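You operate a simulated robot arm through the tools that you are given. There is no shell and no other tool. Be economical: measure what you need, move in short steps, check, and stop when the job is done.

Carry out the task below with a simulated robot arm. There is one attempt and no reset: what you move stays moved.

TASK
Stack the 26 white folding block from the packing bench top on top of the 27 white folding block.
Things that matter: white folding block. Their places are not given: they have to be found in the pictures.

It is judged by the outcome, as a careful person would: the job done as asked, and still so three seconds after it is handed in. It fails if anything else is knocked over, pushed out of place, dropped, spilled or broken.

THE ROBOT
A 7-joint arm with a two-finger parallel gripper, fixed in place. Base frame: the origin is at the foot of the arm, x ahead of it, y to its left, z up; the work surface is at about z = 0. Lengths are in cm, angles in degrees, forces in N, time in s.
With the tool pointing down near the work surface it reaches from about 22 to 58 cm from the base axis. Its first joint turns from -66.0 to 66.0 degrees. Payload 2.5 kg.
Tool frame: the origin (TCP) lies between the finger pads and is the grasp point; the fingertips stand 2.3 cm ahead of it; z points along the fingers, y is the line along which they close. The gripper opens to 9.4 cm. The fingers are 3.8 cm wide and 1 cm thick; the gripper's body (5.4 by 9.6 cm) begins 3.9 cm behind the TCP.
Orientation is that of the tool frame in the base frame, as a unit quaternion [x, y, z, w]. With the fingers straight down and closing along the base's y, the tool's x points along the base's -x, its y along +y and its z along -z.

THE INTERFACE
- The arm moves only by the tool step_arm. Its argument "plan" is a list of rows, each an object of numbers (a shift or turn left out is 0, a gripper value left out holds the last): "dx", "dy", "dz": the shift along the tool's x, y, z in cm; "twist": the turn about the tool's z in degrees; "fingers": the finger opening in cm, from 0 to 9.4. In form: [{"dx": .., "dy": .., "dz": .., "twist": .., "fingers": ..}, ...]. A call has 1 to 12 rows; each row is the pose to reach, as a shift and turn from the pose commanded when the call began, along the tool's axes at that moment. A row lasts 0.2 s, in which the tool goes at most 5 cm and 8.6 degrees; a call with a longer step from one row to the next is refused whole, and so is a gripper value outside its range. A pose out of reach is approached as far as the arm can. The call stops where the force on the tool passes 40 N (or 10 N more than at its start, if that is more) or the arm is blocked; 0.2 s more then pass. The fingers move at their own pace (about 10.8 cm/s each) and stop on an object; they squeeze with about 23 N. The grip force told is the motor's: it shows also when the fingers shut on nothing. Time passes only in rows, and 0.2 s behind the last, so rows that repeat a pose let the fingers close. It gives the time, the measured TCP pose, the force on the tool (base axes), the opening and the grip force at its end, in the units of the frame above (readings bear some noise), and new pictures: "show" is both (left out), scene, wrist or none.
- Cameras (640 x 400 px; columns grow to the right, rows downward): "scene" is fixed at [9.55, -40.46, 52.85]; the picture's right is [0.97, -0.24, 0.00], its down [-0.14, -0.59, -0.79] and it looks along [0.19, 0.77, -0.61] (base axes); focal length 315 px, centre (320, 200). "wrist" rides on the gripper at [-3.9, 0, -4.4] in the tool frame; the picture's right is [0.00, -1.00, 0.00], its down [0.97, 0.00, -0.24] and it looks along [0.24, 0.00, 0.97] (tool axes); focal length 218 px, centre (320, 200).
- point_at(camera, pixels): there is no depth. For up to 12 entries [column, row, z] of the newest picture of that camera ("zoom" is the newest enlarged one), the place [x, y] in the base frame at which the ray of that pixel passes the height z, good to about 0.2 cm, but the place of the scene camera against the robot may be out by one fixed shift of up to 2.5 cm in any direction. No time passes.
- close_up(camera, box): a new picture of the part [left, top, right, bottom] of that camera's present view, enlarged. No time passes.
- close_job(): hands the job in; it is judged then, once.

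Work in short steps. Measure before you move; look again where a grasp or a placing could have gone wrong, and mend it. You have 60 turns and 120 pictures in all, the two below and enlarged ones among them. Open the gripper and draw the arm clear of the work before you hand the job in, unless the task says otherwise; then end with one line.

The tools are called after ">>>" as name(argument=value, ...) on one line, values as JSON. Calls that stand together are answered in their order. step_arm: Moves the arm, as the interface text tells. Its arguments: {"type":"object","properties":{"plan":{"type":"array","items":{"type":"object","properties":{"dx":{"type":"number"},"dy":{"type":"number"},"dz":{"type":"number"},"twist":{"type":"number"},"fingers":{"type":"number"}}}},"show":{"type":"string","enum":["both","scene","wrist","none"]}},"required":["plan"]} The other tools are called the same way: point_at (camera, pixels) gives the place at which the rays of pixels pass given heights; close_up (camera, box) takes an enlarged picture of a part of a camera's view; close_job () hands the job in.

At the start:

```text
time: 0.0
tool_pos: [32.83, 11.23, 30.66]
tool_rot: [0.0, 1.0, 0.0, 0.0]
ft_force: [0.7, 0.3, -0.1]
grip_width: 9.4
grip_force: 0.0
```

scene: 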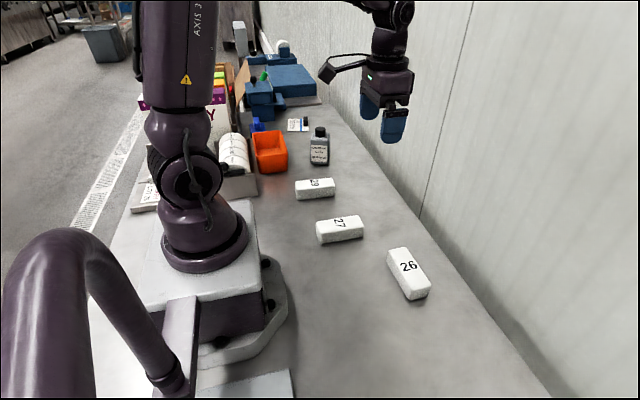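
wrist: 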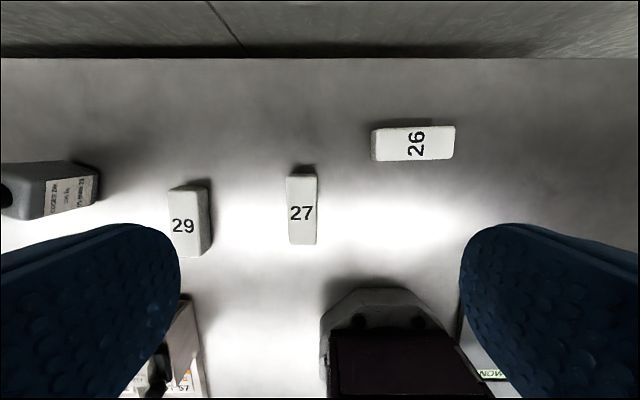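

The wrist picture shows blocks 29, 27 and 26. I'll enlarge it to measure 26 and 27.

>>> close_up(camera="wrist", box=[260, 100, 480, 260])

>>> close_up(camera="scene", box=[280, 160, 450, 310])

```text
2.50 times, centred on (370, 180) of wrist
```

zoom: 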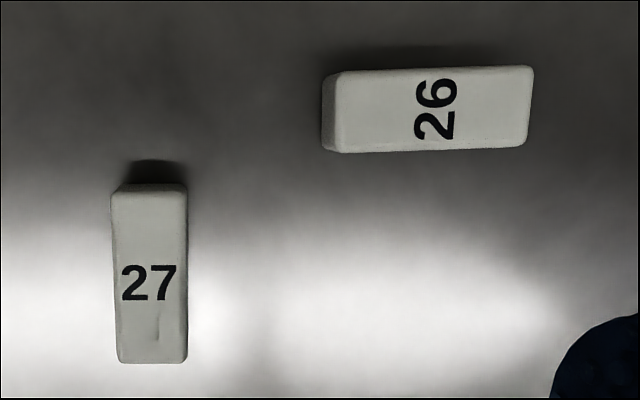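

```text
2.67 times, centred on (365, 235) of scene
```

zoom: 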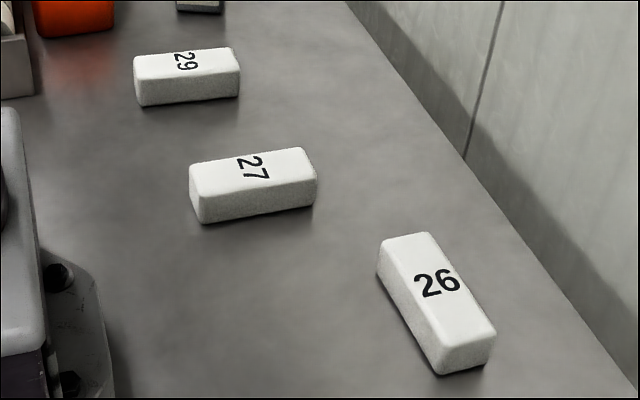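

I'll convert the top corners of both blocks in the wrist picture to base positions, at assumed heights of 0 and 3.

>>> point_at(camera="wrist", pixels=[[377.2, 128.8, 3], [455.2, 126.8, 3], [452.8, 158.8, 3], [377.2, 160.8, 3], [288, 175, 3], [316.8, 175, 3], [316.8, 244, 3], [289, 244, 3], [371, 131, 0], [371, 160, 0]])

>>> point_at(camera="scene", pixels=[[388, 250, 3], [404, 247, 3], [430, 289, 3], [412.5, 294, 3], [316, 222, 3], [359, 215, 3], [363.5, 227, 3], [319, 234, 3], [319, 242.5, 0], [412, 300, 0]])

```text
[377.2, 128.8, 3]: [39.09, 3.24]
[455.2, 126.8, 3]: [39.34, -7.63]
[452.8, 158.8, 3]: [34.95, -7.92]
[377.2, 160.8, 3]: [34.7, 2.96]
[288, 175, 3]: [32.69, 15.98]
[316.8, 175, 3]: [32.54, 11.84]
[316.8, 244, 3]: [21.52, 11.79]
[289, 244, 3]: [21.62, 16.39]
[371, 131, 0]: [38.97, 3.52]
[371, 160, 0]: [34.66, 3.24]
```

```text
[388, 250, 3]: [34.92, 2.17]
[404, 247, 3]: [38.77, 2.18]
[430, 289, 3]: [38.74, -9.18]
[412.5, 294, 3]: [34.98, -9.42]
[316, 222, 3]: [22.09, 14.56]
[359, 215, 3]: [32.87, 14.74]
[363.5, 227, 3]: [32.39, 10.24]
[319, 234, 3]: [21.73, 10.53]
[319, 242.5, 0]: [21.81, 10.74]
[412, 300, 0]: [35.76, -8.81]
```

Both blocks are about 11 × 4.3 cm. Block 26 is centred near (37.0, -2.3) with its long side along y, and 27 near (27.1, 14.0) with its long side along x. I'll move above 26 with a twist of about 89° and look again.

>>> step_arm(plan=[{"dx": -0.38, "dy": -1.23, "dz": 1.2, "twist": 8.06, "fingers": 9.4}, {"dx": -0.76, "dy": -2.46, "dz": 2.4, "twist": 16.1}, {"dx": -1.15, "dy": -3.7, "dz": 3.6, "twist": 24.2}, {"dx": -1.53, "dy": -4.9, "dz": 4.8, "twist": 32.2}, {"dx": -1.9, "dy": -6.15, "dz": 6, "twist": 40.3}, {"dx": -2.3, "dy": -7.4, "dz": 7.2, "twist": 48.4}, {"dx": -2.67, "dy": -8.6, "dz": 8.4, "twist": 56.4}, {"dx": -3.05, "dy": -9.8, "dz": 9.6, "twist": 64.5}, {"dx": -3.44, "dy": -11.1, "dz": 10.8, "twist": 72.5}, {"dx": -3.8, "dy": -12.3, "dz": 12, "twist": 80.6}, {"dx": -4.2, "dy": -13.5, "dz": 13, "twist": 88.7}, {"dx": -4.2, "dy": -13.5, "dz": 13, "twist": 88.7}])

```text
time: 2.6
tool_pos: [36.94, -2.23, 17.72]
tool_rot: [0.7, 0.714, 0.0, 0.0]
ft_force: [0.2, 0.5, 0.7]
grip_width: 9.41
grip_force: 0.0
```

scene: 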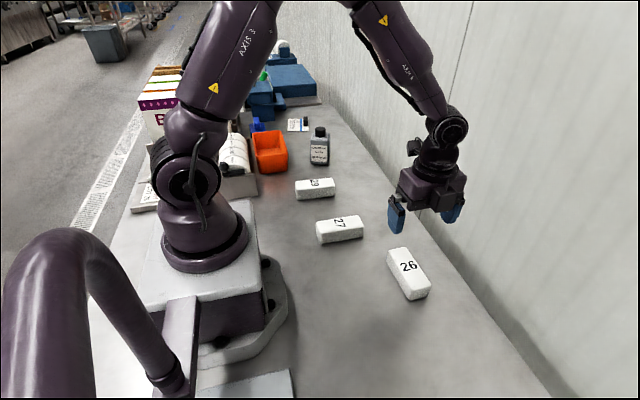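
wrist: 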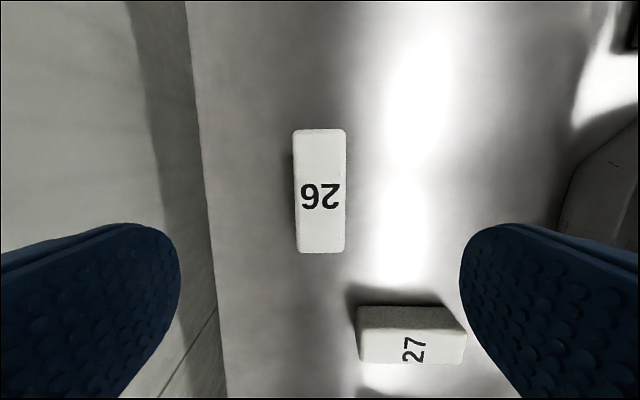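

Block 26's top now spans columns 294–346 and rows 129–253 in the wrist picture. I'll enlarge it for exact edges.

>>> close_up(camera="wrist", box=[240, 115, 480, 265])

>>> point_at(camera="wrist", pixels=[[294, 130, 3], [345, 130, 3], [346, 252, 3], [296, 251, 3], [294, 130, 4], [345, 130, 4], [346, 252, 4], [296, 251, 4]])

```text
2.67 times, centred on (360, 190) of wrist
```

zoom: 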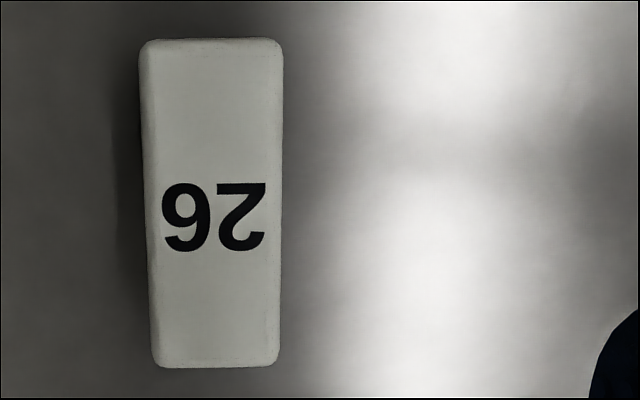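

```text
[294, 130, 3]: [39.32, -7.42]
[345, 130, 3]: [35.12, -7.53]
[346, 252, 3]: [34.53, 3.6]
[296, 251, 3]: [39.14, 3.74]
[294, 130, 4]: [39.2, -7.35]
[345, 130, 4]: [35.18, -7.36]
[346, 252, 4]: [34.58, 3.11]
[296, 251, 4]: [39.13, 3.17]
```

The block centre comes out near (37.0, -2.0), so I'll lower to z≈3 with a small correction.

>>> step_arm(plan=[{"dx": 0.1, "dy": 0.1, "dz": 3.5, "twist": -0.6}, {"dx": 0.2, "dy": 0.1, "dz": 7, "twist": -0.6}, {"dx": 0.2, "dy": 0.1, "dz": 10, "twist": -0.6}, {"dx": 0.2, "dy": 0.1, "dz": 12.5, "twist": -0.6}, {"dx": 0.2, "dy": 0.1, "dz": 14, "twist": -0.6}, {"dx": 0.2, "dy": 0.1, "dz": 14.7, "twist": -0.6}, {"dx": 0.2, "dy": 0.1, "dz": 14.7, "twist": -0.6}])

```text
time: 4.2
tool_pos: [36.97, -2.04, 3.01]
tool_rot: [0.695, 0.719, 0.0, -0.001]
ft_force: [0.5, 0.7, 0.4]
grip_width: 9.42
grip_force: 0.1
```

scene: 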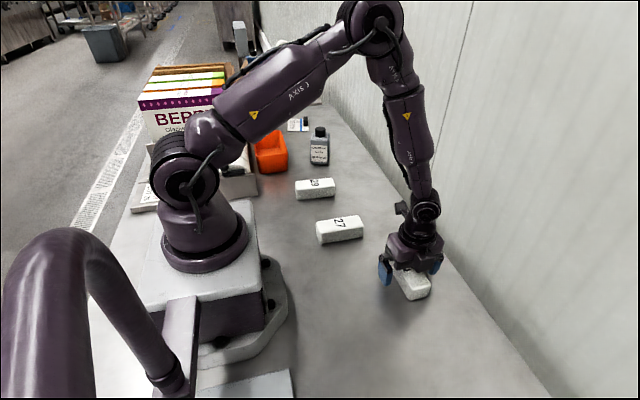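
wrist: 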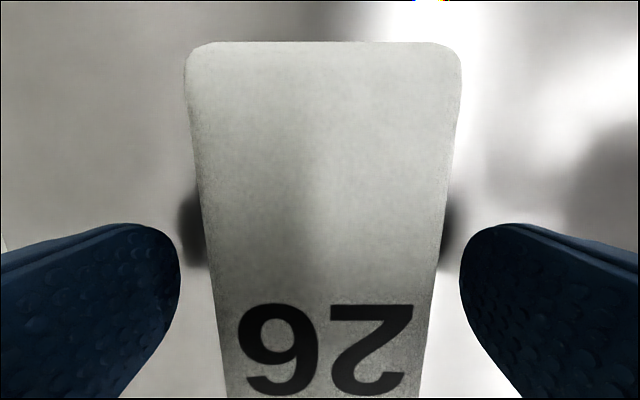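

Block 26 sits centred between the fingers, so I'll close on it.

>>> step_arm(plan=[{"fingers": 3.0}, {"fingers": 3.0}, {"fingers": 3.0}, {"fingers": 3.0}])

```text
time: 5.2
tool_pos: [36.99, -1.98, 3.0]
tool_rot: [0.695, 0.719, 0.0, 0.0]
ft_force: [0.1, -0.3, 0.7]
grip_width: 4.47
grip_force: 23.0
```

scene: 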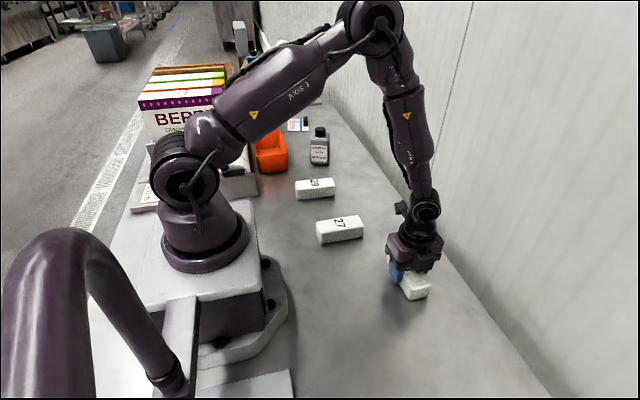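
wrist: 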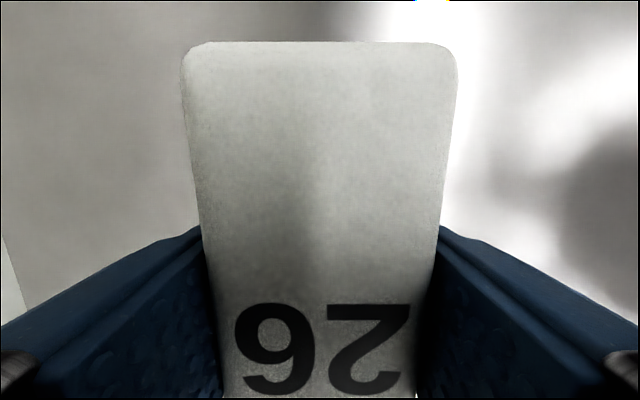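

The grip holds at 4.47 cm with 23 N. I'll lift straight up and look.

>>> step_arm(plan=[{"dz": -1.5}, {"dz": -4}, {"dz": -7}, {"dz": -10}, {"dz": -13}, {"dz": -15}, {"dz": -15}])

```text
time: 6.8
tool_pos: [37.11, -2.06, 18.04]
tool_rot: [0.695, 0.719, 0.0, 0.0]
ft_force: [0.0, -0.4, -0.4]
grip_width: 4.47
grip_force: 22.7
```

scene: 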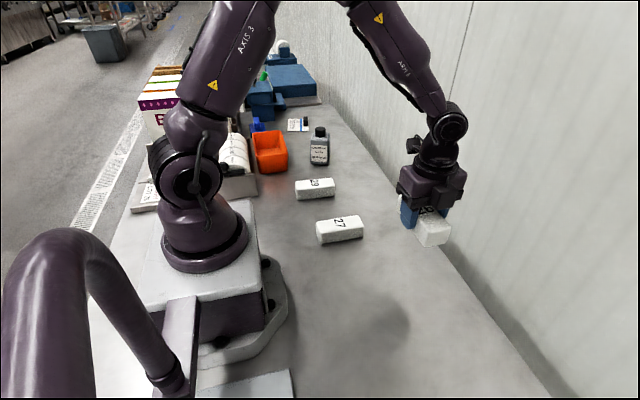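
wrist: 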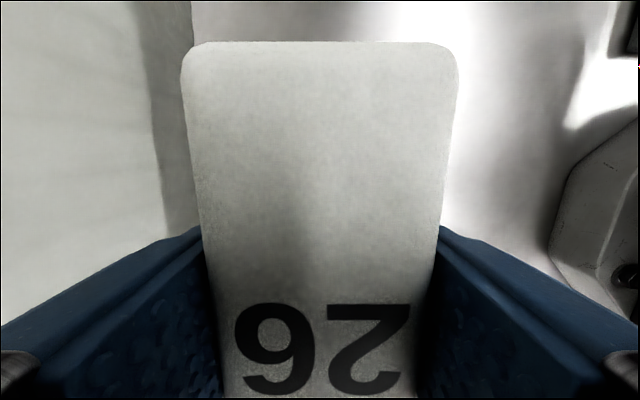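

Block 27 is near (27.2, 14.05), and the wrist and shift-corrected scene estimates agree. I'll carry 26 over it at height and twist back.

>>> step_arm(plan=[{"dx": 1.49, "dy": -0.85, "twist": -7.96}, {"dx": 2.99, "dy": -1.7, "twist": -15.9}, {"dx": 4.48, "dy": -2.55, "twist": -23.9}, {"dx": 5.97, "dy": -3.4, "twist": -31.8}, {"dx": 7.47, "dy": -4.25, "twist": -39.8}, {"dx": 8.96, "dy": -5.09, "twist": -47.8}, {"dx": 10.45, "dy": -5.94, "twist": -55.7}, {"dx": 11.95, "dy": -6.79, "twist": -63.7}, {"dx": 13.44, "dy": -7.64, "twist": -71.6}, {"dx": 14.94, "dy": -8.49, "twist": -79.6}, {"dx": 16.43, "dy": -9.34, "twist": -87.55}, {"dx": 16.43, "dy": -9.34, "twist": -87.55}])

```text
time: 9.4
tool_pos: [27.11, 14.17, 17.98]
tool_rot: [0.003, 1.0, 0.0, 0.0]
ft_force: [-1.1, -0.1, -2.0]
grip_width: 4.47
grip_force: 23.1
```

scene: 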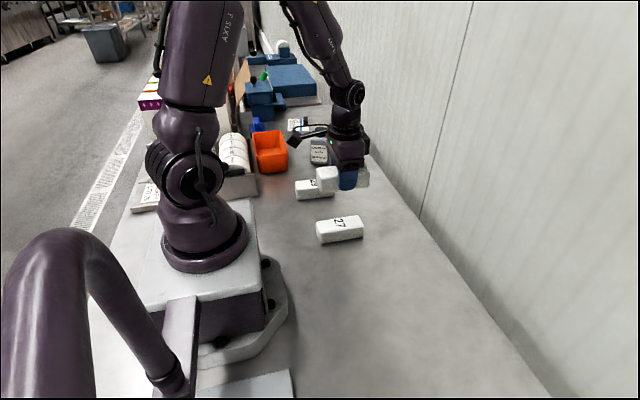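
wrist: 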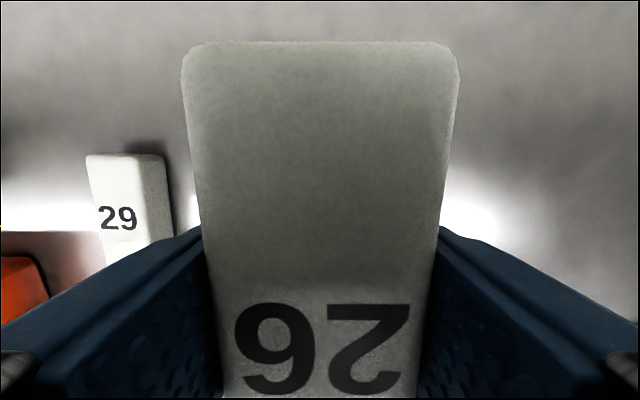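

Now I'll lower to TCP z≈8.5, which leaves about 2 cm of gap, and compare the alignment.

>>> step_arm(plan=[{"dz": 3, "dy": -0.1}, {"dz": 6, "dy": -0.1}, {"dz": 8.2, "dy": -0.1}, {"dz": 9.5, "dy": -0.1}, {"dz": 9.5, "dy": -0.1}], show="none")

>>> close_up(camera="scene", box=[280, 150, 408, 260])

```text
time: 10.6
tool_pos: [27.35, 13.98, 8.49]
tool_rot: [0.005, 1.0, 0.0, 0.0]
ft_force: [0.3, 0.3, -1.5]
grip_width: 4.44
grip_force: 23.0
```

```text
3.64 times, centred on (344, 205) of scene
```

zoom: 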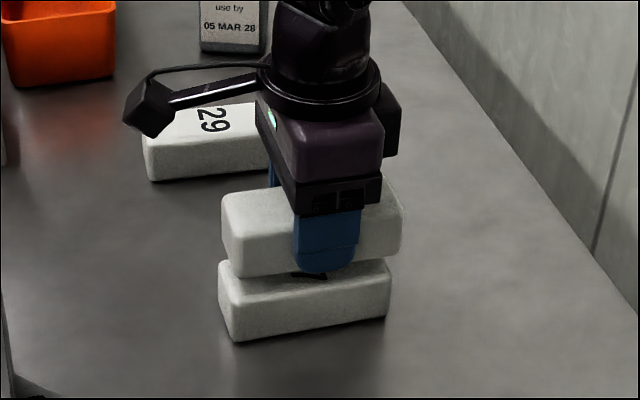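

The gap is even. I'll compare matching corners of the two blocks in the zoom, using the bottom front edges and the left and right ends.

>>> point_at(camera="zoom", pixels=[[235, 278, 5.5], [400, 255, 5.5], [232, 341, 0], [388, 318, 0], [230, 237, 9], [403, 213, 9], [229, 299, 3.5], [391, 276, 3.5]])

```text
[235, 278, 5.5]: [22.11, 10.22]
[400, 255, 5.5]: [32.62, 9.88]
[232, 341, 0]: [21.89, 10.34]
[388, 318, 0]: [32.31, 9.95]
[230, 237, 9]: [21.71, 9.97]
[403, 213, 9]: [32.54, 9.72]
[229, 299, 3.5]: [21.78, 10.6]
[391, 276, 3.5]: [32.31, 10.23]
```

Block 26 sits about 0.15 cm too far in +x and 0.3 cm too far in -y, and it is parallel to 27. I'll correct that and lower slowly, stopping just short of the expected contact at TCP z≈6.5.

>>> step_arm(plan=[{"dx": 0.2, "dy": 0.25, "dz": 0}, {"dx": 0.2, "dy": 0.25, "dz": 0.6}, {"dx": 0.2, "dy": 0.25, "dz": 1.1}, {"dx": 0.2, "dy": 0.25, "dz": 1.5}, {"dx": 0.2, "dy": 0.25, "dz": 1.7}, {"dx": 0.2, "dy": 0.25, "dz": 1.7}], show="none")

>>> close_up(camera="scene", box=[280, 150, 408, 260])

```text
time: 12.0
tool_pos: [27.05, 14.28, 6.86]
tool_rot: [0.006, 1.0, 0.0, 0.001]
ft_force: [-3.0, -3.6, 24.2]
grip_width: 4.52
grip_force: 23.2
```

```text
3.64 times, centred on (344, 205) of scene
```

zoom: 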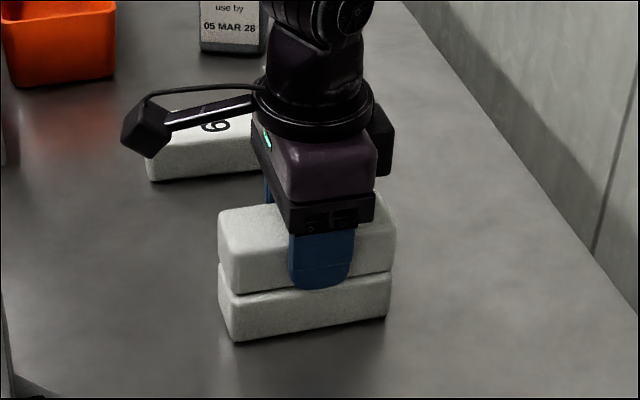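

They are in contact (24 N at z 6.86) and well aligned. I'll ease the pressure and open the fingers moderately.

>>> step_arm(plan=[{"dz": -0.12}, {"dz": -0.12}, {"dz": -0.12, "fingers": 5.2}, {"dz": -0.12, "fingers": 6.5}, {"dz": -0.12, "fingers": 7.0}])

```text
time: 13.2
tool_pos: [26.98, 14.27, 6.96]
tool_rot: [0.005, 1.0, 0.0, 0.0]
ft_force: [-0.2, 0.7, 0.0]
grip_width: 7.01
grip_force: 0.0
```

scene: 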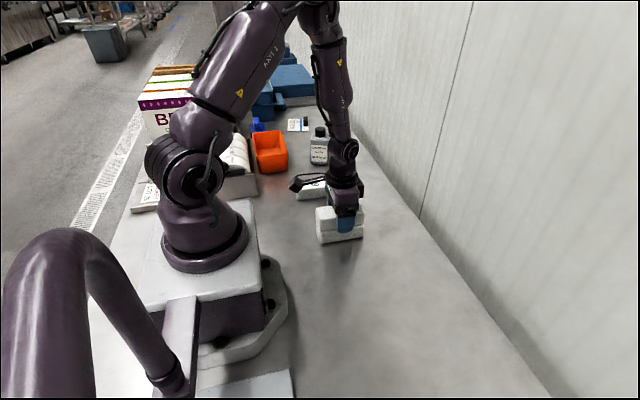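
wrist: 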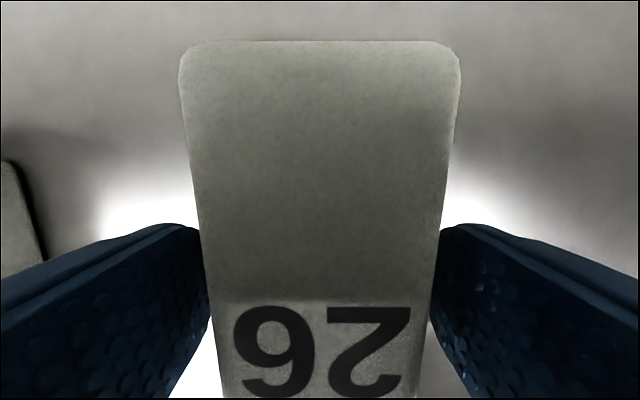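

The block is released and stays put. I'll rise straight up and inspect the stack.

>>> step_arm(plan=[{"dz": -1}, {"dz": -3}, {"dz": -6}, {"dz": -10}, {"dz": -14}, {"dz": -16, "dx": -3}, {"dz": -16, "dx": -6}, {"dz": -16, "dx": -6}])

>>> close_up(camera="scene", box=[280, 150, 408, 260])

```text
time: 15.0
tool_pos: [33.14, 14.17, 22.89]
tool_rot: [0.005, 1.0, 0.0, -0.001]
ft_force: [-0.6, -0.7, 0.2]
grip_width: 7.0
grip_force: 0.0
```

scene: 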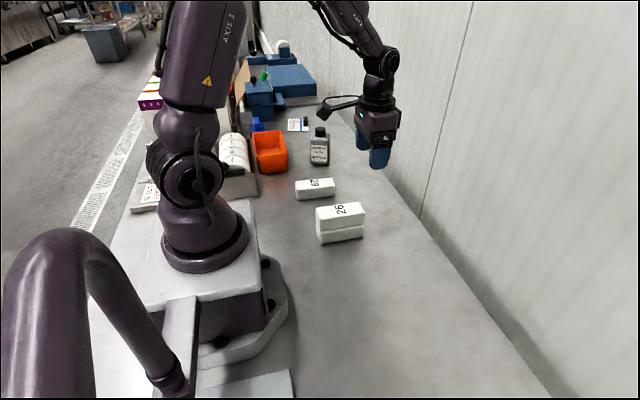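
wrist: 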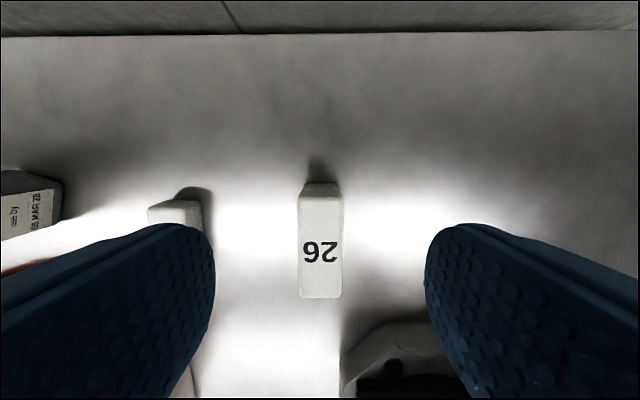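

```text
3.64 times, centred on (344, 205) of scene
```

zoom: 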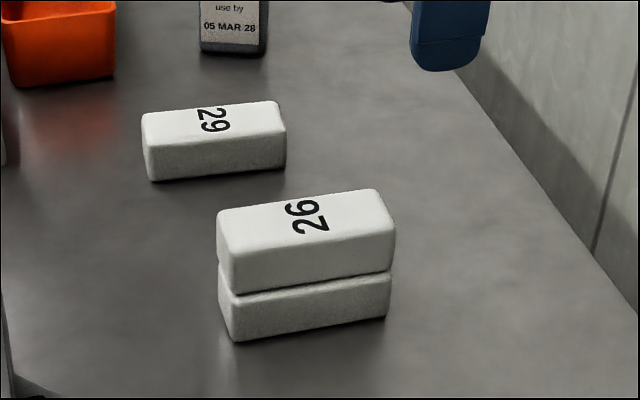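

The stack is squarely aligned and stable, nothing else has moved, and the arm is clear. I'll hand the job in.

>>> close_job()

```text
The job is handed in.
```

Block 26 is stacked squarely on block 27; the gripper is open, the arm is clear, and nothing else was disturbed.
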